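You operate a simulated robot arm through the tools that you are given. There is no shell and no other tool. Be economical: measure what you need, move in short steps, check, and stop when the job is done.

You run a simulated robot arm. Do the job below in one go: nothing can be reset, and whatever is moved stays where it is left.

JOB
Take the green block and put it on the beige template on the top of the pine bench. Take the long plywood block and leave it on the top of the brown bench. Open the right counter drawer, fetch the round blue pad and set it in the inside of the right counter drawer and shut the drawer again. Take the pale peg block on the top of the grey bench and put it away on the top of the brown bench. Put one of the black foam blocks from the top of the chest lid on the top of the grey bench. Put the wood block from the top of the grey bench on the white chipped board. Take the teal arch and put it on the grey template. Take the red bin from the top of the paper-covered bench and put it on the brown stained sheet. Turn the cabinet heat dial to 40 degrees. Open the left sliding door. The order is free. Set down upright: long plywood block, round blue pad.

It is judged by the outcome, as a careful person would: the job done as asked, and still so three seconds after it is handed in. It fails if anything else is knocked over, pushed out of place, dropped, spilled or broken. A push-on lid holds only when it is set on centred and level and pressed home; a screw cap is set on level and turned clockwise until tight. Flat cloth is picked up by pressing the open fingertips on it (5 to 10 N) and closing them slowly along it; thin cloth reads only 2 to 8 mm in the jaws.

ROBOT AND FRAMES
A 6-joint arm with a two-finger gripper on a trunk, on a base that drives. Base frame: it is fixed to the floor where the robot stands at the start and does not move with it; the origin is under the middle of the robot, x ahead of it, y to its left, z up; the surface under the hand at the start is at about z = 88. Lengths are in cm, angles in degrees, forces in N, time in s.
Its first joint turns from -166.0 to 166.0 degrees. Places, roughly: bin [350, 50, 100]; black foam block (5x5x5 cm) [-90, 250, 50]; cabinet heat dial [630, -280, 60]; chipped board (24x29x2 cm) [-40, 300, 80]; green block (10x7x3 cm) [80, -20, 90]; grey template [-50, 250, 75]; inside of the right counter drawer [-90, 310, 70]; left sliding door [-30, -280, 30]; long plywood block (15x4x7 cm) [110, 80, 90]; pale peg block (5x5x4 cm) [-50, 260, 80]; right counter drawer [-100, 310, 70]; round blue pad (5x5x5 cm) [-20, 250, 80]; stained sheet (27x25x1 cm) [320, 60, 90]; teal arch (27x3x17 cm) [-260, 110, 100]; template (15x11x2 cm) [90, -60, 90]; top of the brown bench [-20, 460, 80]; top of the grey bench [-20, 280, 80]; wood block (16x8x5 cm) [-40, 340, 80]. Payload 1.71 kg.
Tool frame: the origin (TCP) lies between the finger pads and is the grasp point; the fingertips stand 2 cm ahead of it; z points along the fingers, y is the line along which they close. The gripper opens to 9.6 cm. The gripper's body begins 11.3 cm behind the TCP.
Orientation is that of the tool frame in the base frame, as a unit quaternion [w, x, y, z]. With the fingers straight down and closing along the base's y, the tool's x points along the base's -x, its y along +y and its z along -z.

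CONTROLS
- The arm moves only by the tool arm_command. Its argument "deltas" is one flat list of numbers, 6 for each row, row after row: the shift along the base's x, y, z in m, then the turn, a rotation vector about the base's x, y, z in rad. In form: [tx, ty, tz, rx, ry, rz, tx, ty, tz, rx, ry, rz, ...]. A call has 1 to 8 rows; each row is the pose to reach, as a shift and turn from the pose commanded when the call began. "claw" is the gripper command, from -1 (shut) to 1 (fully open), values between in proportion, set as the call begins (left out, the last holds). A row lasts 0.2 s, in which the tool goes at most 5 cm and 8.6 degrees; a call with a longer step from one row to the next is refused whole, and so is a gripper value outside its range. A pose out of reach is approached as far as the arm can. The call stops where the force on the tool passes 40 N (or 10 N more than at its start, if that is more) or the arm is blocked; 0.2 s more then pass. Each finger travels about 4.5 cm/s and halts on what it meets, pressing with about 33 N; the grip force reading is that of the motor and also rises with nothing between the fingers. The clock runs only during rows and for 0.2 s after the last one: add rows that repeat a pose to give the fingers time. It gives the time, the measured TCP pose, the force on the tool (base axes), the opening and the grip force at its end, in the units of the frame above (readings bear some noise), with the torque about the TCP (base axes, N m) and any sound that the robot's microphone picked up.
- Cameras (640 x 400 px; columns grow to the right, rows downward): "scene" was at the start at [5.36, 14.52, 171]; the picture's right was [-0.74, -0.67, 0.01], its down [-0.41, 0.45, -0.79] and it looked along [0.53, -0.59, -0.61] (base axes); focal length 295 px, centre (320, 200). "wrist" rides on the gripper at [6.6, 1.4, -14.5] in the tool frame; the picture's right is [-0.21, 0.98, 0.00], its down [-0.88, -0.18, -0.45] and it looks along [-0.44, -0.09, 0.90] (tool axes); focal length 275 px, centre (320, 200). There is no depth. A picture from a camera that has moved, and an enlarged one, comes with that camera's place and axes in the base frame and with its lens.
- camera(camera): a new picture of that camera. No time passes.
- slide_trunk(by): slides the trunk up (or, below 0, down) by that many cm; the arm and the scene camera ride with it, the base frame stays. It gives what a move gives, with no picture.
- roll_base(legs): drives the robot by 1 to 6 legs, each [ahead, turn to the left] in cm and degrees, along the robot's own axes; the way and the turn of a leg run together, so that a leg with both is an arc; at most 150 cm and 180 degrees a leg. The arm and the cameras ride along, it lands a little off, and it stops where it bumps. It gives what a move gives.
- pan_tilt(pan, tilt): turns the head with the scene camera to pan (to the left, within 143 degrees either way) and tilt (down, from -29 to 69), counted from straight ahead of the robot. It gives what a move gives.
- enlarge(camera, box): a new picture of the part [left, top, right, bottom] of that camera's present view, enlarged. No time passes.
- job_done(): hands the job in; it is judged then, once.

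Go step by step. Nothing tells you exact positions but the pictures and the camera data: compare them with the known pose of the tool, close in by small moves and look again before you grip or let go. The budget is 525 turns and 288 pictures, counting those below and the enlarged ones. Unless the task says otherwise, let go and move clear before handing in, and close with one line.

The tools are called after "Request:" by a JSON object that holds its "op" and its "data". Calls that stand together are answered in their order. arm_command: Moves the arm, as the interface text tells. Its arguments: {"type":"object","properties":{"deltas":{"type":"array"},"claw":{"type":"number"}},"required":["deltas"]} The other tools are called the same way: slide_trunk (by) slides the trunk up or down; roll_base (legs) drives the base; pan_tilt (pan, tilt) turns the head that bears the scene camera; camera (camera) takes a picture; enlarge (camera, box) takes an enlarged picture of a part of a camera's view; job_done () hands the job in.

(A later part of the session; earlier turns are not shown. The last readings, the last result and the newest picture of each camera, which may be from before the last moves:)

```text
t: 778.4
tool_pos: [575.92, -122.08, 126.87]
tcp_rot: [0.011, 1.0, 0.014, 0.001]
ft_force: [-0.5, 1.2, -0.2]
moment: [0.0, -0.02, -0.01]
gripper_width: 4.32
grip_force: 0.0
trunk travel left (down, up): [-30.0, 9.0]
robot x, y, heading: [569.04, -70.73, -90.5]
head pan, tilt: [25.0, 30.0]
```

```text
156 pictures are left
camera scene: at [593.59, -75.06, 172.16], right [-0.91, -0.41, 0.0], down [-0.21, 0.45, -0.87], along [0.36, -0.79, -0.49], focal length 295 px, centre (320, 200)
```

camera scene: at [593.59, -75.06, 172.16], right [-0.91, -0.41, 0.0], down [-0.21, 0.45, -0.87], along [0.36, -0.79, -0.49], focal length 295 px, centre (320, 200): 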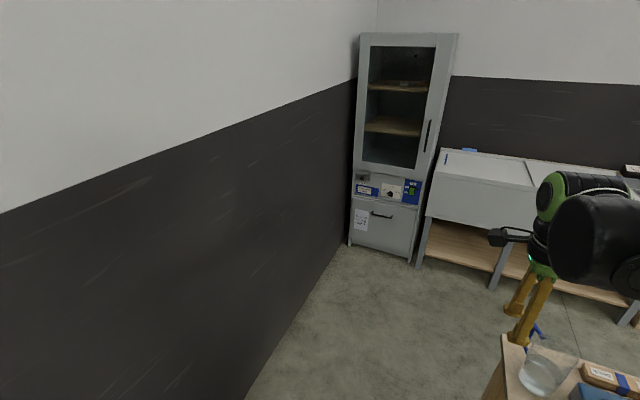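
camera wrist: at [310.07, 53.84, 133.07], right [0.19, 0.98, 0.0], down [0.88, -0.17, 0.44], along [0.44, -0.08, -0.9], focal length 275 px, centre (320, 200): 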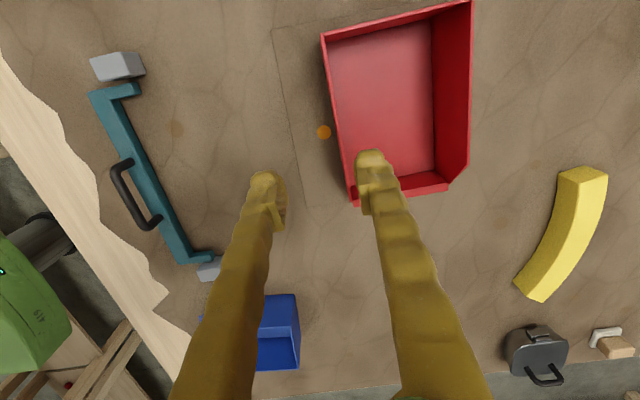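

The bench extends to x ≈ 565, so I must pass between it and the wall (x ≈ 660). Back off, shift east in reverse, then go south at x ≈ 612.

Request:
{"op": "roll_base", "data": {"legs": [[-17, 0], [0, -89.5], [-43, 0], [0, 90]]}}

Request:
{"op": "pan_tilt", "data": {"pan": 0, "tilt": 35}}

Request:
{"op": "camera", "data": {"camera": "scene"}}

```text
t: 794.8
tool_pos: [621.54, -103.49, 127.1]
tcp_rot: [0.013, 0.999, 0.037, 0.001]
ft_force: [0.4, 0.3, -0.4]
moment: [0.02, 0.0, 0.01]
gripper_width: 4.33
grip_force: 0.1
trunk travel left (down, up): [-30.0, 9.0]
robot x, y, heading: [611.88, -53.17, -88.1]
head pan, tilt: [25.0, 30.0]
```

```text
t: 795.7
tool_pos: [621.51, -101.66, 127.7]
tcp_rot: [0.02, 0.999, 0.038, 0.0]
ft_force: [0.1, 1.6, 0.1]
moment: [-0.19, -0.02, 0.01]
gripper_width: 4.32
grip_force: 0.0
trunk travel left (down, up): [-30.0, 9.0]
robot x, y, heading: [612.19, -52.71, -87.8]
head pan, tilt: [0.0, 35.0]
```

```text
155 pictures are left
camera scene: at [632.92, -60.43, 171.25], right [-1.0, -0.04, 0.0], down [-0.02, 0.58, -0.81], along [0.03, -0.81, -0.59], focal length 295 px, centre (320, 200)
```

scene: 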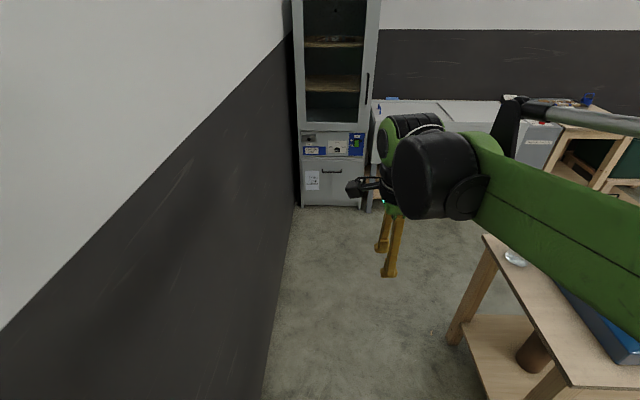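

Request:
{"op": "roll_base", "data": {"legs": [[0, -2.2], [115, 0]]}}

Request:
{"op": "camera", "data": {"camera": "scene"}}

```text
t: 804.2
tool_pos: [616.09, -218.09, 127.7]
tcp_rot: [0.02, 1.0, 0.004, -0.002]
ft_force: [0.3, -0.3, 0.0]
moment: [0.03, 0.04, 0.03]
gripper_width: 4.33
grip_force: 0.1
trunk travel left (down, up): [-30.0, 9.0]
robot x, y, heading: [609.93, -168.89, -91.7]
head pan, tilt: [0.0, 35.0]
```

```text
154 pictures are left
camera scene: at [630.27, -178.0, 171.24], right [-1.0, 0.03, 0.0], down [0.02, 0.59, -0.81], along [-0.03, -0.81, -0.59], focal length 295 px, centre (320, 200)
```

scene: 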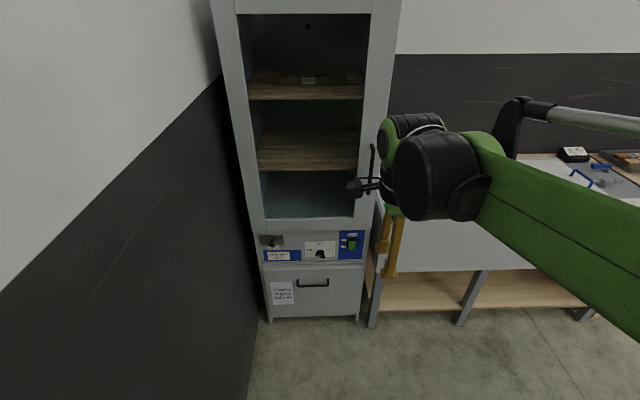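

Request:
{"op": "enlarge", "data": {"camera": "scene", "box": [245, 215, 385, 303]}}

Request:
{"op": "enlarge", "data": {"camera": "scene", "box": [290, 230, 350, 267]}}

```text
4.55 times, centred on (315, 259) of scene
camera zoom: at [630.27, -178.0, 171.24], right [-1.0, 0.03, 0.0], down [0.02, 0.59, -0.81], along [-0.03, -0.81, -0.59], focal length 1340 px, centre (343, -68)
```

zoom: 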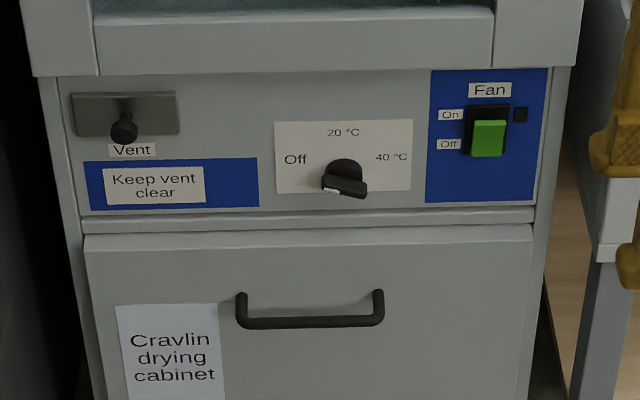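

```text
10.67 times, centred on (320, 248) of scene
camera zoom: at [630.27, -178.0, 171.24], right [-1.0, 0.03, 0.0], down [0.02, 0.59, -0.81], along [-0.03, -0.81, -0.59], focal length 3145 px, centre (320, -317)
```

zoom: 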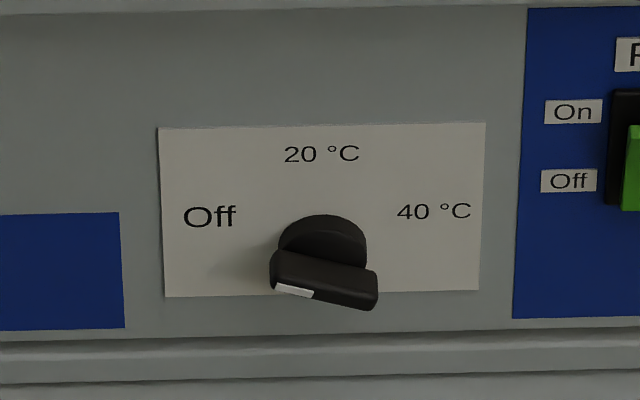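

The dial's white pointer is at Off (left); it needs to be turned clockwise 180° past 20 to 40. Lower the trunk for a second view to triangulate.

Request:
{"op": "slide_trunk", "data": {"by": -28}}

Request:
{"op": "camera", "data": {"camera": "scene"}}

Request:
{"op": "enlarge", "data": {"camera": "scene", "box": [265, 160, 385, 235]}}

```text
t: 807.0
tool_pos: [616.14, -216.3, 100.28]
tcp_rot: [0.026, 1.0, 0.003, 0.0]
ft_force: [-0.2, 1.5, 0.2]
moment: [-0.15, -0.01, -0.01]
gripper_width: 4.31
grip_force: 0.0
trunk travel left (down, up): [-2.0, 37.0]
robot x, y, heading: [609.68, -168.97, -91.7]
head pan, tilt: [0.0, 35.0]
```

```text
151 pictures are left
camera scene: at [630.29, -177.48, 143.25], right [-1.0, 0.03, 0.0], down [0.02, 0.59, -0.81], along [-0.03, -0.81, -0.59], focal length 295 px, centre (320, 200)
```

scene: 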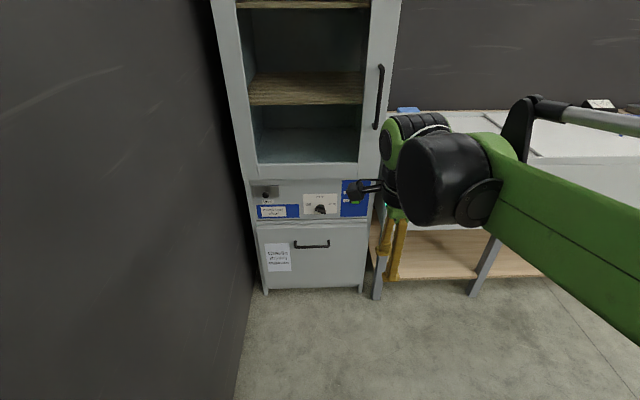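

```text
5.33 times, centred on (325, 198) of scene
camera zoom: at [630.29, -177.48, 143.25], right [-1.0, 0.03, 0.0], down [0.02, 0.59, -0.81], along [-0.03, -0.81, -0.59], focal length 1572 px, centre (293, 213)
```

zoom: 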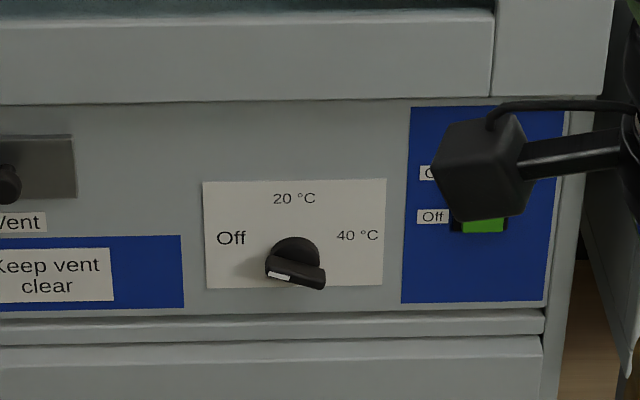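

Triangulated: knob axis ≈ (626.3, z 62.5), front of bar at y ≈ -280.5; bar (5 cm) currently points ~13° above left (Off); 40 lies ~15° above right, so ~150° clockwise. I'll extend the arm and pitch the tool horizontal toward it.

Request:
{"op": "arm_command", "data": {"deltas": [0.006, -0.03, -0.01, -0.143, 0, 0, 0.012, -0.06, -0.02, -0.286, 0, 0, 0.019, -0.09, -0.03, -0.429, 0, 0, 0.025, -0.12, -0.04, -0.572, 0, 0, 0.031, -0.15, -0.05, -0.715, 0, 0, 0.037, -0.18, -0.06, -0.858, 0, 0, 0.044, -0.21, -0.08, -1.0, 0, 0, 0.05, -0.24, -0.1, -1.143, 0, 0]}}

Request:
{"op": "arm_command", "data": {"deltas": [0.006, -0.03, -0.03, -0.14, 0, 0, 0.012, -0.06, -0.06, -0.28, 0, 0, 0.019, -0.09, -0.09, -0.427, 0, 0, 0.025, -0.12, -0.12, -0.427, 0, 0, 0.031, -0.15, -0.15, -0.427, 0, 0, 0.037, -0.18, -0.18, -0.427, 0, 0, 0.044, -0.21, -0.21, -0.427, 0, 0, 0.05, -0.24, -0.24, -0.427, 0, 0]}}

Request:
{"op": "camera", "data": {"camera": "wrist"}}

```text
t: 808.8
tool_pos: [621.04, -239.98, 90.44]
tcp_rot: [0.565, 0.825, 0.002, -0.001]
ft_force: [-0.4, 0.5, 0.9]
moment: [0.03, 0.01, 0.02]
gripper_width: 4.29
grip_force: 0.1
trunk travel left (down, up): [-2.0, 37.0]
robot x, y, heading: [609.52, -168.84, -91.7]
head pan, tilt: [0.0, 35.0]
```

```text
t: 810.6
tool_pos: [625.6, -264.61, 66.09]
tcp_rot: [0.698, 0.715, 0.018, -0.01]
ft_force: [-0.4, 0.3, -0.1]
moment: [0.02, -0.01, 0.01]
gripper_width: 4.32
grip_force: 0.0
out of reach, approached as far as the arm can: row 3, 4, 5, 6, 7, 8
trunk travel left (down, up): [-2.0, 37.0]
robot x, y, heading: [609.84, -168.97, -91.7]
head pan, tilt: [0.0, 35.0]
```

```text
149 pictures are left
camera wrist: at [631.88, -249.93, 67.57], right [-0.17, -0.03, 0.99], down [-0.89, 0.44, -0.14], along [-0.43, -0.9, -0.1], focal length 275 px, centre (320, 200)
```

wrist: 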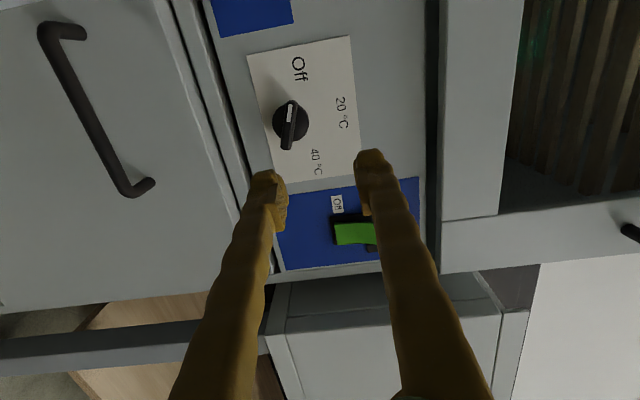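

Tool is horizontal, z 66. Now extend, lower and roll 13° to line up with the bar, jaws narrowed to ~3 cm.

Request:
{"op": "arm_command", "data": {"deltas": [0.004, -0.02, -0.009, 0, -0.08, 0, 0.008, -0.04, -0.018, 0, -0.16, 0, 0.012, -0.06, -0.027, 0, -0.235, 0, 0.012, -0.075, -0.036, 0, -0.235, 0], "claw": -0.35}}

Request:
{"op": "camera", "data": {"camera": "wrist"}}

```text
t: 811.6
tool_pos: [626.06, -272.11, 62.63]
tcp_rot: [0.681, 0.727, -0.054, 0.074]
ft_force: [-0.5, -0.9, 0.5]
moment: [0.03, 0.01, 0.04]
gripper_width: 3.11
grip_force: 0.1
out of reach, approached as far as the arm can: row 2, 3, 4
trunk travel left (down, up): [-2.0, 37.0]
robot x, y, heading: [609.86, -168.71, -92.1]
head pan, tilt: [0.0, 35.0]
```

```text
148 pictures are left
camera wrist: at [631.58, -257.51, 66.11], right [-0.38, -0.07, 0.92], down [-0.84, 0.43, -0.31], along [-0.38, -0.9, -0.22], focal length 275 px, centre (320, 200)
```

wrist: 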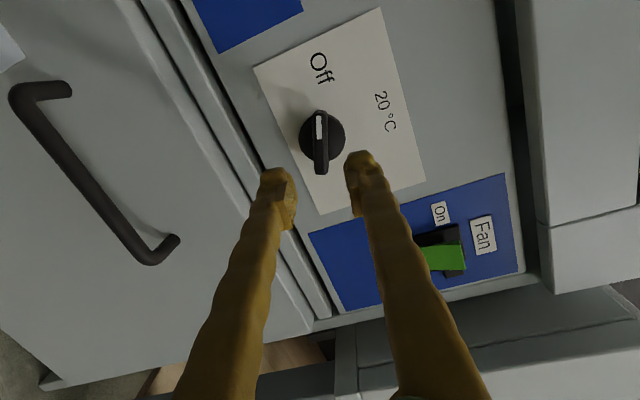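

Aligned with the bar. Shift +1 cm in x and advance to straddle the bar.

Request:
{"op": "arm_command", "data": {"deltas": [0.006, -0.02, 0.002, 0, 0, 0, 0.01, -0.04, 0.004, 0, 0, 0, 0.011, -0.055, 0.004, 0, 0, 0]}}

Request:
{"op": "camera", "data": {"camera": "wrist"}}

```text
t: 812.4
tool_pos: [626.27, -277.47, 63.2]
tcp_rot: [0.681, 0.727, -0.053, 0.074]
ft_force: [0.1, -0.2, 0.5]
moment: [0.04, -0.04, 0.01]
gripper_width: 3.14
grip_force: 0.0
out of reach, approached as far as the arm can: row 1, 2, 3
trunk travel left (down, up): [-2.0, 37.0]
robot x, y, heading: [609.49, -168.9, -91.7]
head pan, tilt: [0.0, 35.0]
```

```text
147 pictures are left
camera wrist: at [631.86, -262.95, 66.61], right [-0.38, -0.07, 0.92], down [-0.84, 0.44, -0.31], along [-0.38, -0.9, -0.22], focal length 275 px, centre (320, 200)
```

wrist: 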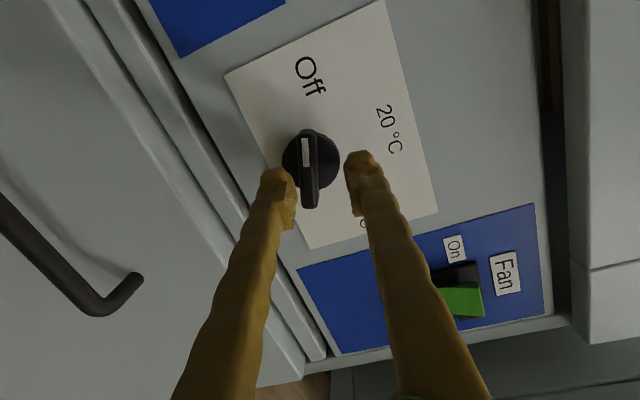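

The arm is at its limit sideways; nudge the base heading left slightly to gain ~1 cm in x.

Request:
{"op": "roll_base", "data": {"legs": [[0, 0.6]]}}

Request:
{"op": "camera", "data": {"camera": "wrist"}}

```text
t: 813.1
tool_pos: [627.38, -277.43, 63.21]
tcp_rot: [0.681, 0.726, -0.05, 0.077]
ft_force: [-0.1, -0.5, 0.3]
moment: [-0.02, -0.02, 0.03]
gripper_width: 3.13
grip_force: 0.0
trunk travel left (down, up): [-2.0, 37.0]
robot x, y, heading: [610.09, -168.94, -91.0]
head pan, tilt: [0.0, 35.0]
```

```text
146 pictures are left
camera wrist: at [632.82, -262.74, 66.57], right [-0.38, -0.07, 0.92], down [-0.85, 0.43, -0.31], along [-0.37, -0.9, -0.22], focal length 275 px, centre (320, 200)
```

wrist: 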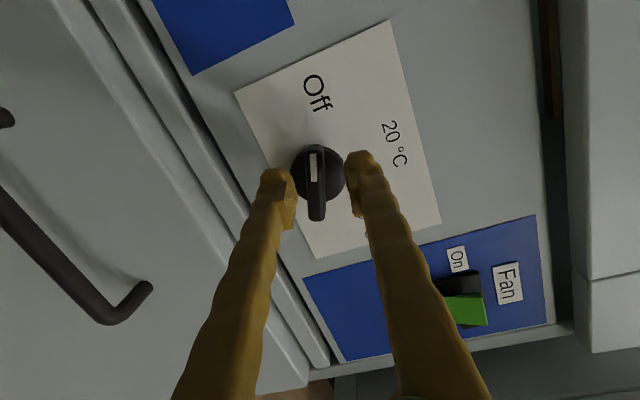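

Centred. Advance 2 cm so the tips straddle the bar.

Request:
{"op": "arm_command", "data": {"deltas": [0, -0.01, -0.001, 0, 0, 0, 0, -0.02, -0.002, 0, 0, 0]}}

Request:
{"op": "camera", "data": {"camera": "wrist"}}

```text
t: 813.7
tool_pos: [627.43, -276.76, 66.22]
tcp_rot: [0.691, 0.721, -0.009, 0.044]
ft_force: [-0.5, -0.3, -1.0]
moment: [-0.06, -0.02, -0.02]
gripper_width: 3.12
grip_force: 0.0
trunk travel left (down, up): [-2.0, 37.0]
robot x, y, heading: [609.6, -168.81, -91.1]
head pan, tilt: [0.0, 35.0]
stopped in row 2: the force on the tool passed its limit at 73 N (the readings are from after the stop); the commanded pose is now the measured one
```

```text
145 pictures are left
camera wrist: at [632.95, -261.95, 68.68], right [-0.28, -0.05, 0.96], down [-0.88, 0.41, -0.23], along [-0.38, -0.91, -0.16], focal length 275 px, centre (320, 200)
```

wrist: 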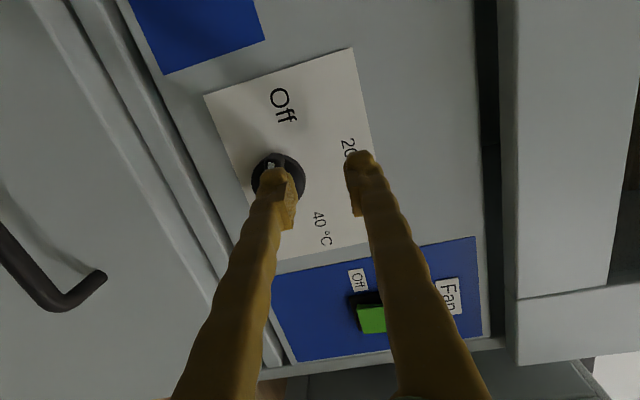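

Tips hit the knob's base disc, meaning at TCP y ≈ -277.4 they already straddled the bar. Back off, restore height/roll, then re-approach only that far.

Request:
{"op": "arm_command", "data": {"deltas": [0, 0.02, 0, 0, 0, 0, 0, 0.03, -0.01, 0, -0.07, 0, 0, 0.03, -0.02, 0, -0.14, -0.02, 0, 0.03, -0.031, 0, -0.15, -0.04]}}

Request:
{"op": "camera", "data": {"camera": "wrist"}}

```text
t: 814.7
tool_pos: [626.15, -274.17, 62.99]
tcp_rot: [0.671, 0.729, -0.086, 0.107]
ft_force: [-0.1, 0.4, 0.4]
moment: [0.05, 0.0, 0.0]
gripper_width: 3.11
grip_force: 0.0
out of reach, approached as far as the arm can: row 2, 3, 4
trunk travel left (down, up): [-2.0, 37.0]
robot x, y, heading: [609.85, -168.93, -91.3]
head pan, tilt: [0.0, 35.0]
```

```text
144 pictures are left
camera wrist: at [631.46, -259.67, 67.15], right [-0.46, -0.09, 0.88], down [-0.81, 0.44, -0.38], along [-0.36, -0.89, -0.27], focal length 275 px, centre (320, 200)
```

wrist: 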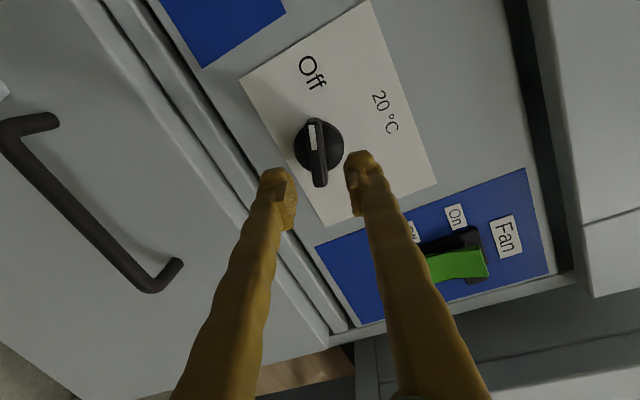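

Use the base for the fine moves: turn left 0.5°, then roll ahead 3.2 cm.

Request:
{"op": "roll_base", "data": {"legs": [[0, 0.5], [2.6, 0]]}}

Request:
{"op": "camera", "data": {"camera": "wrist"}}

```text
t: 815.9
tool_pos: [627.09, -276.59, 63.05]
tcp_rot: [0.67, 0.729, -0.083, 0.109]
ft_force: [-0.3, 0.6, 0.7]
moment: [-0.05, 0.02, 0.03]
gripper_width: 3.12
grip_force: 0.1
trunk travel left (down, up): [-2.0, 37.0]
robot x, y, heading: [609.31, -171.42, -90.7]
head pan, tilt: [0.0, 35.0]
```

```text
143 pictures are left
camera wrist: at [632.21, -262.05, 67.15], right [-0.46, -0.09, 0.88], down [-0.82, 0.44, -0.38], along [-0.35, -0.9, -0.27], focal length 275 px, centre (320, 200)
```

wrist: 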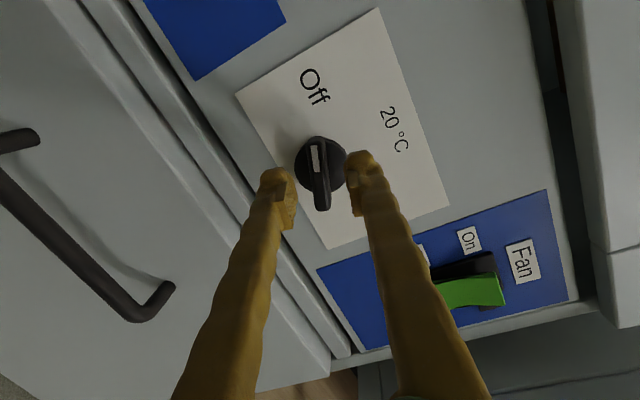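

Request:
{"op": "roll_base", "data": {"legs": [[0.9, 0]]}}

Request:
{"op": "arm_command", "data": {"deltas": [0, 0, 0, 0, 0, 0, 0, 0, 0, 0, 0, 0, 0, 0, 0, 0, 0, 0, 0, 0, 0, 0, 0, 0], "claw": -1}}

Request:
{"op": "camera", "data": {"camera": "wrist"}}

```text
t: 816.6
tool_pos: [627.01, -276.61, 64.48]
tcp_rot: [0.679, 0.727, -0.058, 0.087]
ft_force: [-0.1, 0.1, -0.6]
moment: [0.03, 0.0, -0.03]
gripper_width: 3.11
grip_force: 0.1
trunk travel left (down, up): [-2.0, 37.0]
robot x, y, heading: [609.65, -172.3, -90.9]
head pan, tilt: [0.0, 35.0]
```

```text
t: 817.6
tool_pos: [627.02, -275.62, 66.19]
tcp_rot: [0.686, 0.724, -0.029, 0.062]
ft_force: [0.0, 0.1, 0.3]
moment: [0.04, 0.04, 0.03]
gripper_width: 0.0
grip_force: 29.5
trunk travel left (down, up): [-2.0, 37.0]
robot x, y, heading: [609.58, -172.06, -90.4]
head pan, tilt: [0.0, 35.0]
```

```text
142 pictures are left
camera wrist: at [632.45, -260.85, 68.97], right [-0.33, -0.06, 0.94], down [-0.87, 0.42, -0.27], along [-0.37, -0.91, -0.19], focal length 275 px, centre (320, 200)
```

wrist: 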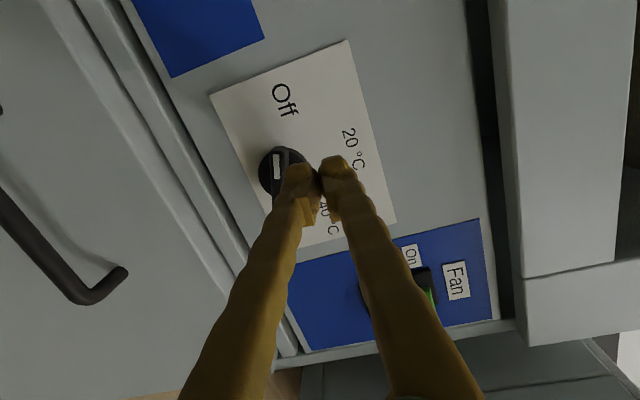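

The tips touched the disc and got deflected. Open, back off, restore the height and roll, and grip slightly shallower this time.

Request:
{"op": "roll_base", "data": {"legs": [[-3, 0]]}}

Request:
{"op": "arm_command", "data": {"deltas": [0, 0, -0.01, 0, -0.05, -0.01, 0, 0, -0.02, 0, -0.09, -0.02, 0, 0, -0.033, 0, -0.1, -0.02, 0, 0, -0.033, 0, -0.1, -0.02], "claw": -0.35}}

Request:
{"op": "camera", "data": {"camera": "wrist"}}

```text
t: 818.5
tool_pos: [627.0, -272.53, 66.03]
tcp_rot: [0.686, 0.725, -0.029, 0.062]
ft_force: [0.3, 0.5, -0.6]
moment: [-0.01, 0.01, 0.03]
gripper_width: 0.03
grip_force: 29.2
trunk travel left (down, up): [-2.0, 37.0]
robot x, y, heading: [609.41, -169.26, -91.0]
head pan, tilt: [0.0, 35.0]
```

```text
t: 819.5
tool_pos: [627.48, -271.64, 63.84]
tcp_rot: [0.669, 0.734, -0.049, 0.11]
ft_force: [-0.2, 0.4, -0.6]
moment: [-0.04, 0.01, 0.0]
gripper_width: 3.09
grip_force: 0.1
out of reach, approached as far as the arm can: row 1, 2, 3, 4
trunk travel left (down, up): [-2.0, 37.0]
robot x, y, heading: [609.86, -169.06, -90.9]
head pan, tilt: [0.0, 35.0]
```

```text
141 pictures are left
camera wrist: at [631.97, -256.81, 67.77], right [-0.41, -0.11, 0.9], down [-0.85, 0.39, -0.34], along [-0.32, -0.91, -0.26], focal length 275 px, centre (320, 200)
```

wrist: 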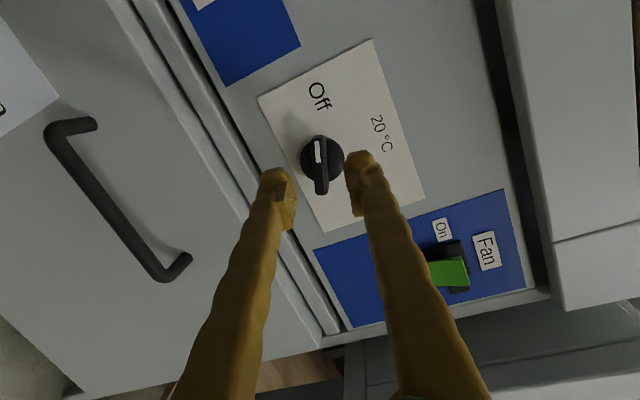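

Orientation is constrained at this distance; I'll give the arm more reach: base back 8 cm, arm forward, and re-level the tool.

Request:
{"op": "roll_base", "data": {"legs": [[-8, 0]]}}

Request:
{"op": "arm_command", "data": {"deltas": [0, -0.02, 0, -0.02, 0.0, -0.02, 0, -0.04, -0.003, -0.04, 0, -0.05, 0, -0.06, -0.006, -0.06, 0, -0.08, -0.003, -0.07, -0.008, -0.08, 0, -0.095, -0.003, -0.07, -0.008, -0.08, 0, -0.095]}}

Request:
{"op": "camera", "data": {"camera": "wrist"}}

```text
t: 820.8
tool_pos: [627.21, -263.5, 63.84]
tcp_rot: [0.669, 0.734, -0.05, 0.107]
ft_force: [0.1, 0.0, 0.5]
moment: [0.05, -0.03, 0.0]
gripper_width: 3.11
grip_force: 0.1
trunk travel left (down, up): [-2.0, 37.0]
robot x, y, heading: [609.72, -161.37, -90.7]
head pan, tilt: [0.0, 35.0]
```

```text
t: 822.0
tool_pos: [627.66, -268.72, 64.09]
tcp_rot: [0.671, 0.733, -0.047, 0.102]
ft_force: [-0.6, 0.8, 0.3]
moment: [0.01, -0.03, 0.02]
gripper_width: 3.08
grip_force: 0.0
out of reach, approached as far as the arm can: row 2, 3, 4
trunk travel left (down, up): [-2.0, 37.0]
robot x, y, heading: [609.58, -161.04, -90.7]
head pan, tilt: [0.0, 35.0]
```

```text
140 pictures are left
camera wrist: at [632.32, -253.96, 67.91], right [-0.4, -0.11, 0.91], down [-0.86, 0.4, -0.33], along [-0.33, -0.91, -0.25], focal length 275 px, centre (320, 200)
```

wrist: 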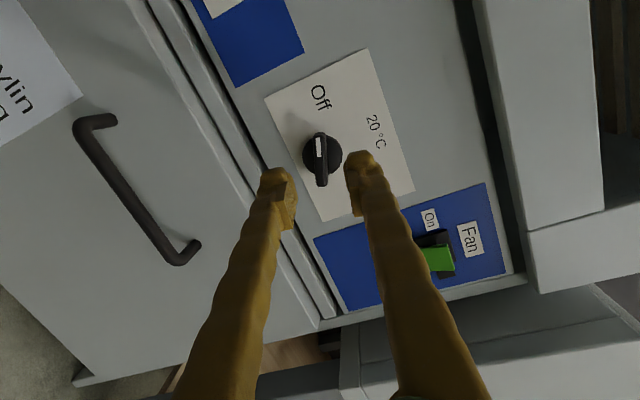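

The wrist seems to be at a roll limit in this direction. Since the gripper is symmetric, I'll back off a bit and try rolling the opposite way (toward +180°).

Request:
{"op": "arm_command", "data": {"deltas": [-0.003, 0, 0, 0, 0.145, 0, -0.005, 0, 0, 0, 0.29, 0, -0.005, 0, 0, 0, 0.435, 0, -0.005, 0, 0, 0, 0.58, 0, -0.005, 0, 0, 0, 0.725, 0, -0.005, 0, 0, 0, 0.87, 0, -0.005, 0, 0, 0, 1.015, 0, -0.005, 0, 0, 0, 1.16, 0]}}

```text
t: 823.8
tool_pos: [626.33, -269.39, 64.53]
tcp_rot: [0.633, 0.627, 0.323, -0.318]
ft_force: [-0.1, 0.0, -0.9]
moment: [0.02, 0.0, 0.0]
gripper_width: 3.12
grip_force: 0.0
out of reach, approached as far as the arm can: row 1
trunk travel left (down, up): [-2.0, 37.0]
robot x, y, heading: [609.53, -160.92, -91.0]
head pan, tilt: [0.0, 35.0]
```

Orientation is now exactly level, confirming a roll limit. Continue rolling +113° so the whole clockwise 150° turn stays within range.

Request:
{"op": "arm_command", "data": {"deltas": [0, 0, 0, 0, 0.145, 0, 0, 0, 0, 0, 0.29, 0, 0, 0, 0, 0, 0.435, 0, 0, 0, 0, 0, 0.58, 0, 0, 0, 0, 0, 0.725, 0, 0, 0, 0, 0, 0.87, 0, 0, 0, 0, 0, 1.015, 0, 0, 0, 0, 0, 1.16, 0]}}

Request:
{"op": "arm_command", "data": {"deltas": [0, 0, 0, 0, 0.14, 0, 0, 0, 0, 0, 0.28, 0, 0, 0, 0, 0, 0.42, 0, 0, 0, 0, 0, 0.56, 0, 0, 0, 0, 0, 0.7, 0, 0, 0, 0, 0, 0.81, 0]}}

Request:
{"op": "camera", "data": {"camera": "wrist"}}

```text
t: 825.5
tool_pos: [626.42, -269.5, 64.43]
tcp_rot: [0.354, 0.35, 0.618, -0.608]
ft_force: [0.6, 0.0, 0.9]
moment: [0.03, -0.05, 0.01]
gripper_width: 3.15
grip_force: 0.0
trunk travel left (down, up): [-2.0, 37.0]
robot x, y, heading: [609.76, -161.29, -90.8]
head pan, tilt: [0.0, 35.0]
```

```text
t: 827.0
tool_pos: [626.45, -269.51, 64.35]
tcp_rot: [0.083, 0.081, 0.708, -0.697]
ft_force: [1.0, -0.3, 0.3]
moment: [0.0, -0.02, -0.01]
gripper_width: 3.12
grip_force: 0.0
trunk travel left (down, up): [-2.0, 37.0]
robot x, y, heading: [609.62, -161.11, -91.0]
head pan, tilt: [0.0, 35.0]
```

```text
139 pictures are left
camera wrist: at [620.19, -254.93, 61.72], right [0.42, 0.02, -0.91], down [0.81, 0.44, 0.39], along [0.41, -0.9, 0.17], focal length 275 px, centre (320, 200)
```

wrist: 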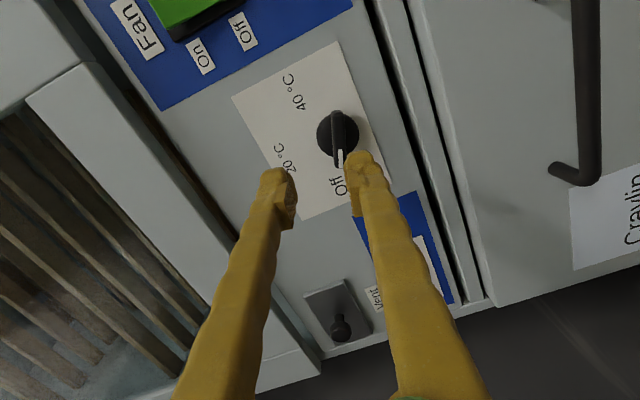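

Excellent: full view with the tool flipped. Bar angle ≈ 17°, knob about 2 cm lower than the tool axis. Adjust and advance, then look.

Request:
{"op": "arm_command", "data": {"deltas": [-0.002, -0.015, -0.008, 0, 0.025, 0, -0.004, -0.03, -0.014, 0, 0.05, 0, -0.004, -0.045, -0.019, 0, 0.05, 0]}}

Request:
{"op": "camera", "data": {"camera": "wrist"}}

```text
t: 827.8
tool_pos: [625.99, -273.9, 62.6]
tcp_rot: [0.064, 0.063, 0.71, -0.698]
ft_force: [-1.0, 0.9, -0.1]
moment: [0.03, 0.01, 0.01]
gripper_width: 3.11
grip_force: 0.0
trunk travel left (down, up): [-2.0, 37.0]
robot x, y, heading: [609.74, -160.92, -90.9]
head pan, tilt: [0.0, 35.0]
```

```text
138 pictures are left
camera wrist: at [619.71, -259.32, 60.17], right [0.38, 0.02, -0.93], down [0.83, 0.44, 0.35], along [0.41, -0.9, 0.15], focal length 275 px, centre (320, 200)
```

wrist: 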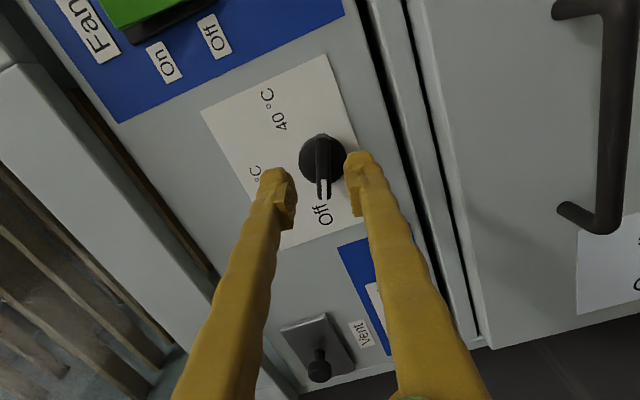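

Nearly centred. Roll -8° to match the bar, lower 0.3 cm, advance 2.7 cm.

Request:
{"op": "arm_command", "data": {"deltas": [0.001, -0.005, -0.003, 0, -0.07, 0, 0.001, -0.015, -0.003, 0, -0.14, 0, 0.001, -0.026, -0.003, 0, -0.14, 0]}}

Request:
{"op": "camera", "data": {"camera": "wrist"}}

```text
t: 828.5
tool_pos: [626.16, -276.35, 62.44]
tcp_rot: [0.115, 0.113, 0.704, -0.692]
ft_force: [0.0, -0.4, 0.1]
moment: [0.03, 0.01, 0.0]
gripper_width: 3.14
grip_force: 0.1
trunk travel left (down, up): [-2.0, 37.0]
robot x, y, heading: [609.57, -160.95, -90.8]
head pan, tilt: [0.0, 35.0]
```

```text
137 pictures are left
camera wrist: at [620.2, -261.83, 59.04], right [0.51, 0.02, -0.86], down [0.77, 0.44, 0.46], along [0.39, -0.9, 0.21], focal length 275 px, centre (320, 200)
```

wrist: 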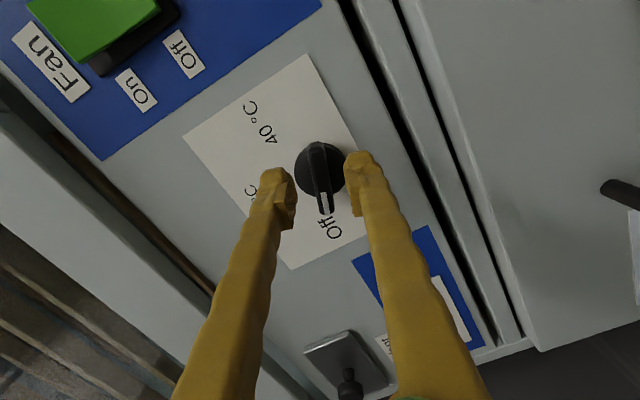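

Request:
{"op": "arm_command", "data": {"deltas": [0, -0.006, 0, 0, 0, 0]}}

Request:
{"op": "arm_command", "data": {"deltas": [0, 0, 0, 0, 0, 0, 0, 0, 0, 0, 0, 0, 0, 0, 0, 0, 0, 0], "claw": -1}}

Request:
{"op": "camera", "data": {"camera": "wrist"}}

```text
t: 829.0
tool_pos: [626.04, -277.15, 62.26]
tcp_rot: [0.115, 0.113, 0.704, -0.692]
ft_force: [-0.1, -0.1, 0.7]
moment: [-0.03, 0.03, 0.0]
gripper_width: 3.12
grip_force: 0.0
trunk travel left (down, up): [-2.0, 37.0]
robot x, y, heading: [609.86, -161.33, -90.9]
head pan, tilt: [0.0, 35.0]
```

```text
t: 829.8
tool_pos: [626.13, -276.97, 62.13]
tcp_rot: [0.115, 0.113, 0.703, -0.693]
ft_force: [0.4, -0.4, -0.3]
moment: [0.0, -0.02, -0.01]
gripper_width: 0.01
grip_force: 29.5
trunk travel left (down, up): [-2.0, 37.0]
robot x, y, heading: [609.65, -161.09, -90.9]
head pan, tilt: [0.0, 35.0]
```

```text
136 pictures are left
camera wrist: at [620.16, -262.44, 58.96], right [0.51, 0.02, -0.86], down [0.77, 0.44, 0.46], along [0.39, -0.9, 0.21], focal length 275 px, centre (320, 200)
```

wrist: 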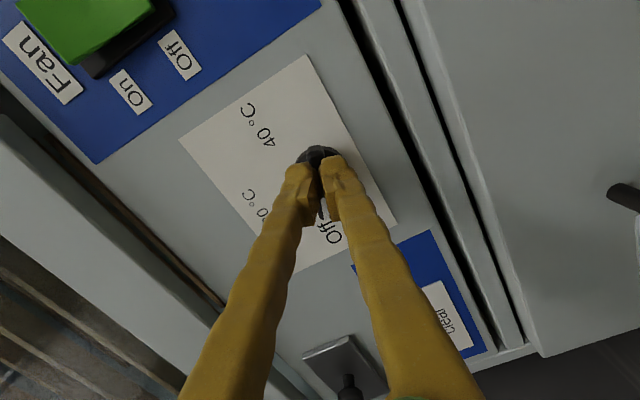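

Closed on nothing — bar is deeper. Open and advance in small steps.

Request:
{"op": "arm_command", "data": {"deltas": [0, 0, 0, 0, 0, 0, 0, 0, 0, 0, 0, 0, 0, 0, 0, 0, 0, 0], "claw": -0.35}}

Request:
{"op": "arm_command", "data": {"deltas": [0, -0.007, 0.002, 0, 0, 0, 0, -0.014, 0.002, 0, 0, 0]}}

Request:
{"op": "camera", "data": {"camera": "wrist"}}

```text
t: 830.5
tool_pos: [626.16, -277.03, 62.01]
tcp_rot: [0.114, 0.113, 0.703, -0.693]
ft_force: [-0.3, -1.0, -0.6]
moment: [-0.01, -0.02, 0.03]
gripper_width: 3.12
grip_force: 0.0
trunk travel left (down, up): [-2.0, 37.0]
robot x, y, heading: [609.91, -161.21, -91.0]
head pan, tilt: [0.0, 35.0]
```

```text
t: 831.1
tool_pos: [626.03, -278.57, 62.35]
tcp_rot: [0.115, 0.112, 0.704, -0.692]
ft_force: [-0.3, 0.5, 0.2]
moment: [0.01, -0.02, -0.02]
gripper_width: 3.11
grip_force: 0.0
trunk travel left (down, up): [-2.0, 37.0]
robot x, y, heading: [609.95, -161.1, -91.1]
head pan, tilt: [0.0, 35.0]
```

```text
135 pictures are left
camera wrist: at [620.1, -263.93, 59.17], right [0.51, 0.02, -0.86], down [0.77, 0.44, 0.46], along [0.39, -0.9, 0.21], focal length 275 px, centre (320, 200)
```

wrist: 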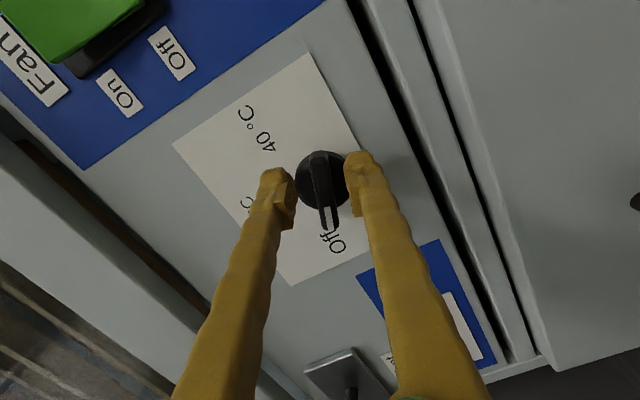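

No contact yet. Advance 0.7 cm and close.

Request:
{"op": "arm_command", "data": {"deltas": [0, -0.007, 0, 0, 0, 0]}}

Request:
{"op": "arm_command", "data": {"deltas": [0, 0, 0, 0, 0, 0, 0, 0, 0, 0, 0, 0, 0, 0, 0, 0, 0, 0], "claw": -1}}

Request:
{"op": "camera", "data": {"camera": "wrist"}}

```text
t: 831.5
tool_pos: [626.06, -279.25, 62.34]
tcp_rot: [0.115, 0.113, 0.703, -0.692]
ft_force: [0.0, -0.8, 0.3]
moment: [-0.01, -0.01, -0.04]
gripper_width: 3.12
grip_force: 0.1
trunk travel left (down, up): [-2.0, 37.0]
robot x, y, heading: [609.97, -160.94, -90.8]
head pan, tilt: [0.0, 35.0]
```

```text
t: 832.4
tool_pos: [626.11, -279.07, 62.28]
tcp_rot: [0.115, 0.113, 0.703, -0.692]
ft_force: [1.0, 5.8, -12.0]
moment: [0.18, -0.23, 0.08]
gripper_width: 1.13
grip_force: 35.2
trunk travel left (down, up): [-2.0, 37.0]
robot x, y, heading: [609.85, -161.01, -90.9]
head pan, tilt: [0.0, 35.0]
```

```text
134 pictures are left
camera wrist: at [620.1, -264.61, 59.02], right [0.51, 0.02, -0.86], down [0.77, 0.44, 0.46], along [0.39, -0.9, 0.21], focal length 275 px, centre (320, 200)
```

wrist: 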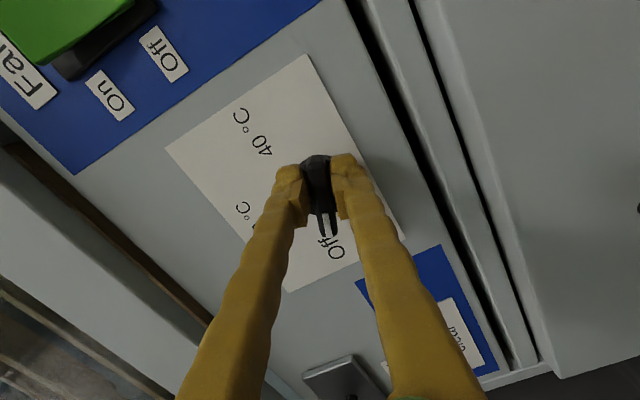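

The bar is gripped. Turn clockwise (ry negative), first ~60°, watching force.

Request:
{"op": "arm_command", "data": {"deltas": [0, 0, -0.001, 0, 0, 0, 0, 0, -0.002, 0, -0.1, 0, 0, 0, -0.002, 0, -0.2, 0, 0, 0, -0.002, 0, -0.3, 0, 0, 0, -0.002, 0, -0.4, 0, 0, 0, -0.002, 0, -0.5, 0]}}

Request:
{"op": "camera", "data": {"camera": "wrist"}}

```text
t: 833.6
tool_pos: [627.08, -278.31, 63.47]
tcp_rot: [0.253, 0.239, 0.667, -0.659]
ft_force: [40.1, -5.6, -53.9]
moment: [1.0, -0.47, 0.38]
gripper_width: 2.15
grip_force: 35.0
trunk travel left (down, up): [-2.0, 37.0]
robot x, y, heading: [609.73, -161.08, -90.9]
head pan, tilt: [0.0, 35.0]
stopped in row 6: the force on the tool passed its limit at 40 N (the readings are from after the stop); the commanded pose is now the measured one
```

```text
133 pictures are left
camera wrist: at [622.61, -263.83, 58.08], right [0.8, 0.02, -0.61], down [0.53, 0.45, 0.71], along [0.29, -0.89, 0.35], focal length 275 px, centre (320, 200)
```

wrist: 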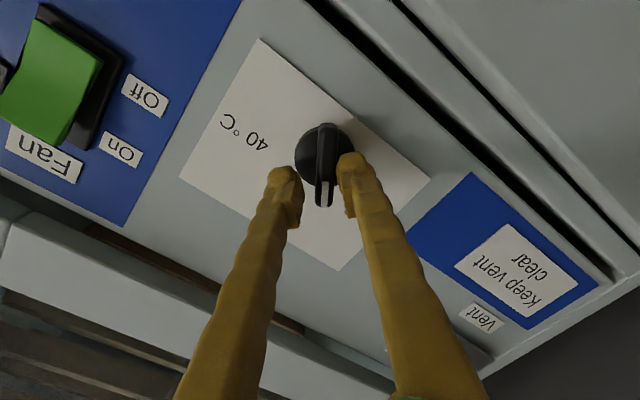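

The bar has already turned to ~55°, but the tool slipped off-axis. Open, re-centre at (626.6, 62.4), align roll to the bar, and regrip.

Request:
{"op": "arm_command", "data": {"deltas": [0, 0, 0, 0, 0, 0, 0, 0, 0, 0, 0, 0, 0, 0, 0, 0, 0, 0], "claw": -0.3}}

Request:
{"op": "camera", "data": {"camera": "wrist"}}

```text
t: 834.4
tool_pos: [626.21, -278.41, 63.94]
tcp_rot: [0.25, 0.245, 0.663, -0.662]
ft_force: [10.6, 1.1, -5.5]
moment: [0.09, -0.1, 0.18]
gripper_width: 4.16
grip_force: 6.0
trunk travel left (down, up): [-2.0, 37.0]
robot x, y, heading: [609.65, -160.69, -91.0]
head pan, tilt: [0.0, 35.0]
```

```text
132 pictures are left
camera wrist: at [621.94, -263.8, 58.56], right [0.8, 0.01, -0.61], down [0.54, 0.45, 0.71], along [0.28, -0.89, 0.35], focal length 275 px, centre (320, 200)
```

wrist: 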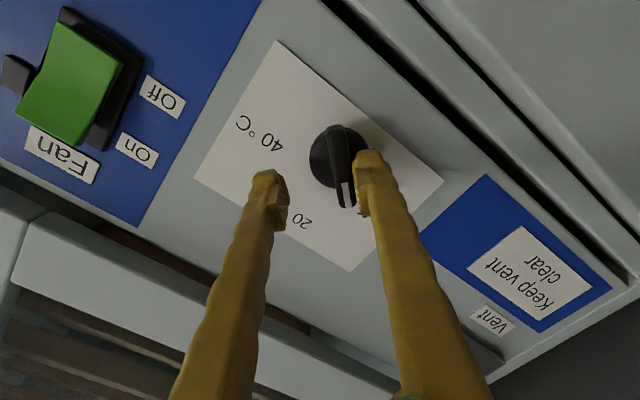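

Bar at ~40°, aligned with the jaws but 1.5 cm off-centre. Shift perpendicular and regrip.

Request:
{"op": "arm_command", "data": {"deltas": [0.003, 0, -0.006, 0, 0, 0, 0.006, 0, -0.014, 0, 0, 0]}}

Request:
{"op": "camera", "data": {"camera": "wrist"}}

```text
t: 835.0
tool_pos: [626.79, -278.34, 62.49]
tcp_rot: [0.25, 0.244, 0.663, -0.661]
ft_force: [-0.2, 0.4, 0.5]
moment: [0.03, 0.02, 0.0]
gripper_width: 3.37
grip_force: 0.1
trunk travel left (down, up): [-2.0, 37.0]
robot x, y, heading: [610.1, -161.09, -90.9]
head pan, tilt: [0.0, 35.0]
```

```text
131 pictures are left
camera wrist: at [622.47, -263.89, 57.16], right [0.8, 0.01, -0.6], down [0.54, 0.45, 0.71], along [0.28, -0.89, 0.35], focal length 275 px, centre (320, 200)
```

wrist: 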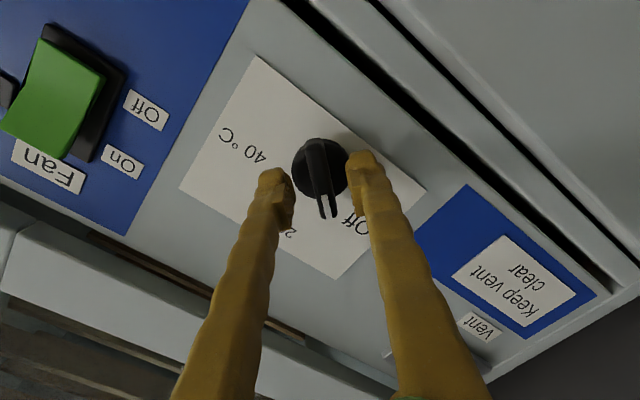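

Request:
{"op": "arm_command", "data": {"deltas": [-0.004, 0, -0.005, 0, 0, 0, -0.004, -0.009, -0.005, 0, 0, 0]}}

Request:
{"op": "arm_command", "data": {"deltas": [0, 0, 0, 0, 0, 0, 0, 0, 0, 0, 0, 0, 0, 0, 0, 0, 0, 0], "claw": -1}}

Request:
{"op": "camera", "data": {"camera": "wrist"}}

```text
t: 835.6
tool_pos: [626.4, -279.04, 61.99]
tcp_rot: [0.25, 0.244, 0.664, -0.661]
ft_force: [0.0, -0.5, -0.8]
moment: [0.0, -0.01, 0.0]
gripper_width: 3.37
grip_force: 0.1
trunk travel left (down, up): [-2.0, 37.0]
robot x, y, heading: [609.57, -161.0, -90.8]
head pan, tilt: [0.0, 35.0]
```

```text
t: 836.4
tool_pos: [626.45, -279.13, 62.0]
tcp_rot: [0.251, 0.244, 0.664, -0.661]
ft_force: [-1.7, -2.1, 1.7]
moment: [-0.03, -0.02, -0.06]
gripper_width: 1.09
grip_force: 34.9
trunk travel left (down, up): [-2.0, 37.0]
robot x, y, heading: [609.91, -161.0, -91.0]
head pan, tilt: [0.0, 35.0]
```

```text
130 pictures are left
camera wrist: at [622.01, -264.65, 56.61], right [0.8, 0.01, -0.6], down [0.54, 0.45, 0.71], along [0.28, -0.89, 0.35], focal length 275 px, centre (320, 200)
```

wrist: 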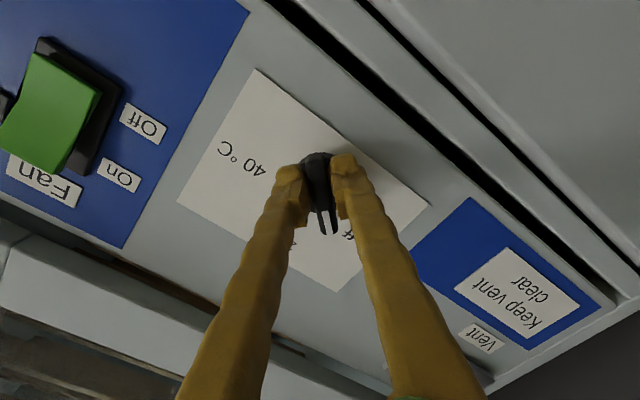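

Clean grip with low forces. Turn ~28° about the estimated knob axis.

Request:
{"op": "arm_command", "data": {"deltas": [0.0005, 0, 0, 0, -0.12, 0, 0.001, 0, -0.0003, 0, -0.25, 0, 0.0015, 0, -0.0005, 0, -0.37, 0, 0.002, 0, -0.0007, 0, -0.5, 0]}}

Request:
{"op": "camera", "data": {"camera": "wrist"}}

```text
t: 837.4
tool_pos: [626.75, -279.18, 61.83]
tcp_rot: [0.407, 0.401, 0.581, -0.58]
ft_force: [-6.3, 13.3, -24.1]
moment: [0.3, 0.04, -0.06]
gripper_width: 1.13
grip_force: 34.7
trunk travel left (down, up): [-2.0, 37.0]
robot x, y, heading: [609.93, -160.98, -91.2]
head pan, tilt: [0.0, 35.0]
```

```text
129 pictures are left
camera wrist: at [625.43, -264.67, 55.09], right [0.99, 0.01, -0.15], down [0.13, 0.45, 0.88], along [0.07, -0.89, 0.44], focal length 275 px, centre (320, 200)
```

wrist: 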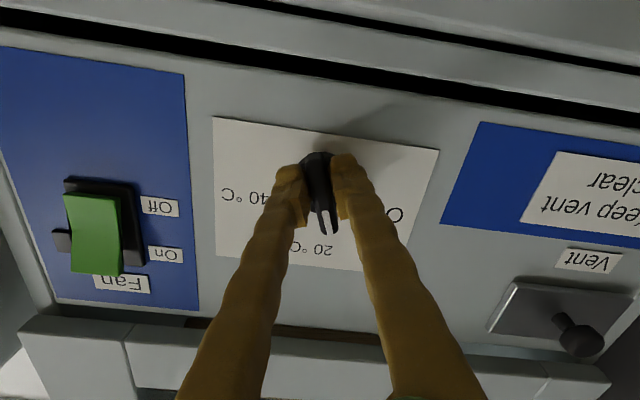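

The bar follows (≈70° now, near 20). Forces suggest the knob axis is ~1 cm further +x; include that in the next steps.

Request:
{"op": "arm_command", "data": {"deltas": [0.001, 0.001, -0.0025, 0, -0.12, 0, 0.002, 0.001, -0.0035, 0, -0.25, 0, 0.003, 0.001, -0.0045, 0, -0.37, 0, 0.004, 0.001, -0.005, 0, -0.5, 0]}}

Request:
{"op": "camera", "data": {"camera": "wrist"}}

```text
t: 838.4
tool_pos: [627.08, -278.99, 61.73]
tcp_rot: [0.539, 0.531, 0.462, -0.463]
ft_force: [-1.8, -16.2, 22.0]
moment: [-0.28, 0.01, -0.06]
gripper_width: 1.12
grip_force: 34.5
trunk travel left (down, up): [-2.0, 37.0]
robot x, y, heading: [610.14, -161.12, -91.0]
head pan, tilt: [0.0, 35.0]
```

```text
128 pictures are left
camera wrist: at [629.17, -264.58, 55.23], right [0.94, 0.01, 0.34], down [-0.31, 0.45, 0.84], along [-0.15, -0.89, 0.43], focal length 275 px, centre (320, 200)
```

wrist: 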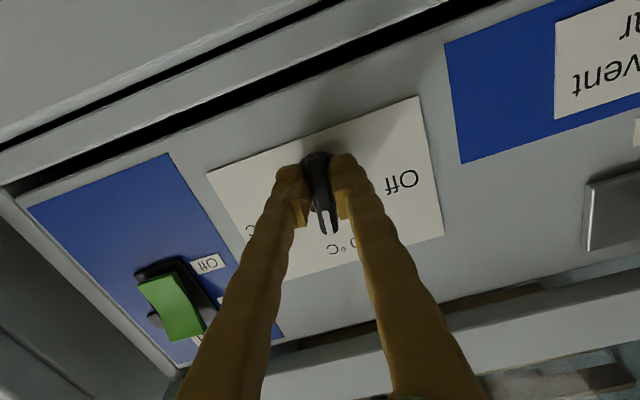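

Request:
{"op": "arm_command", "data": {"deltas": [0.001, -0.001, 0.002, 0, -0.12, 0, 0.002, -0.001, 0.003, 0, -0.25, 0, 0.003, -0.001, 0.0035, 0, -0.37, 0, 0.004, -0.001, 0.004, 0, -0.5, 0]}}

Request:
{"op": "camera", "data": {"camera": "wrist"}}

```text
t: 839.4
tool_pos: [627.5, -279.15, 61.86]
tcp_rot: [0.636, 0.63, 0.314, -0.317]
ft_force: [-10.1, 27.8, -7.8]
moment: [0.12, -0.05, -0.21]
gripper_width: 1.1
grip_force: 35.0
trunk travel left (down, up): [-2.0, 37.0]
robot x, y, heading: [609.96, -161.37, -91.1]
head pan, tilt: [0.0, 35.0]
```

```text
127 pictures are left
camera wrist: at [632.38, -264.68, 57.27], right [0.66, 0.01, 0.75], down [-0.67, 0.45, 0.58], along [-0.34, -0.89, 0.3], focal length 275 px, centre (320, 200)
```

wrist: 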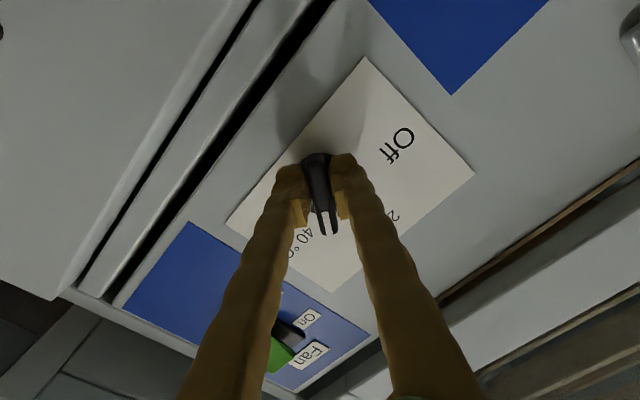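

Now ~127°. Continue 28°.

Request:
{"op": "arm_command", "data": {"deltas": [0.0005, 0.001, 0, 0, -0.12, 0, 0.0015, 0.001, 0.0005, 0, -0.25, 0, 0.002, 0.001, 0.0012, 0, -0.37, 0, 0.003, 0.001, 0.002, 0, -0.5, 0]}}

Request:
{"op": "camera", "data": {"camera": "wrist"}}

```text
t: 840.4
tool_pos: [627.74, -279.18, 62.13]
tcp_rot: [0.693, 0.689, 0.146, -0.154]
ft_force: [-17.7, 22.7, 2.0]
moment: [0.02, -0.01, -0.12]
gripper_width: 1.12
grip_force: 35.3
trunk travel left (down, up): [-2.0, 37.0]
robot x, y, heading: [609.92, -161.03, -91.1]
head pan, tilt: [0.0, 35.0]
```

```text
126 pictures are left
camera wrist: at [634.21, -264.7, 60.55], right [0.22, 0.01, 0.98], down [-0.87, 0.45, 0.19], along [-0.44, -0.89, 0.1], focal length 275 px, centre (320, 200)
```

wrist: 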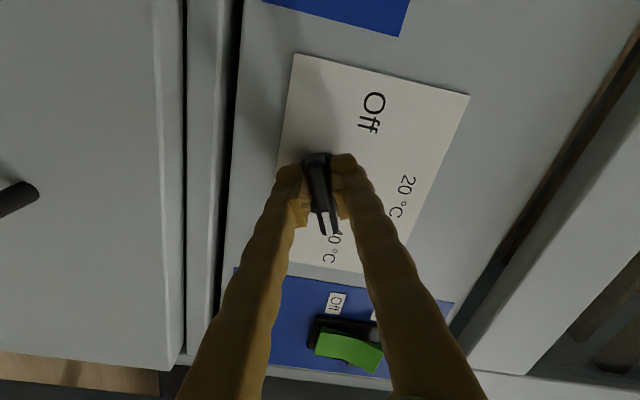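

At ~155°, pointer nearly on 40. By symmetry with the Off rest (≈18°) the target is ≈162°; turn ~6° more.

Request:
{"op": "arm_command", "data": {"deltas": [0.0, 0.001, 0, 0, -0.06, 0, 0, 0.001, 0.0005, 0, -0.115, 0, 0, 0.001, 0.0005, 0, -0.115, 0]}}

```text
t: 841.2
tool_pos: [627.7, -279.21, 62.18]
tcp_rot: [0.7, 0.697, 0.107, -0.113]
ft_force: [-10.1, -22.6, 13.2]
moment: [-0.13, 0.35, -0.13]
gripper_width: 1.15
grip_force: 34.7
trunk travel left (down, up): [-2.0, 37.0]
robot x, y, heading: [609.63, -160.94, -90.9]
head pan, tilt: [0.0, 35.0]
```

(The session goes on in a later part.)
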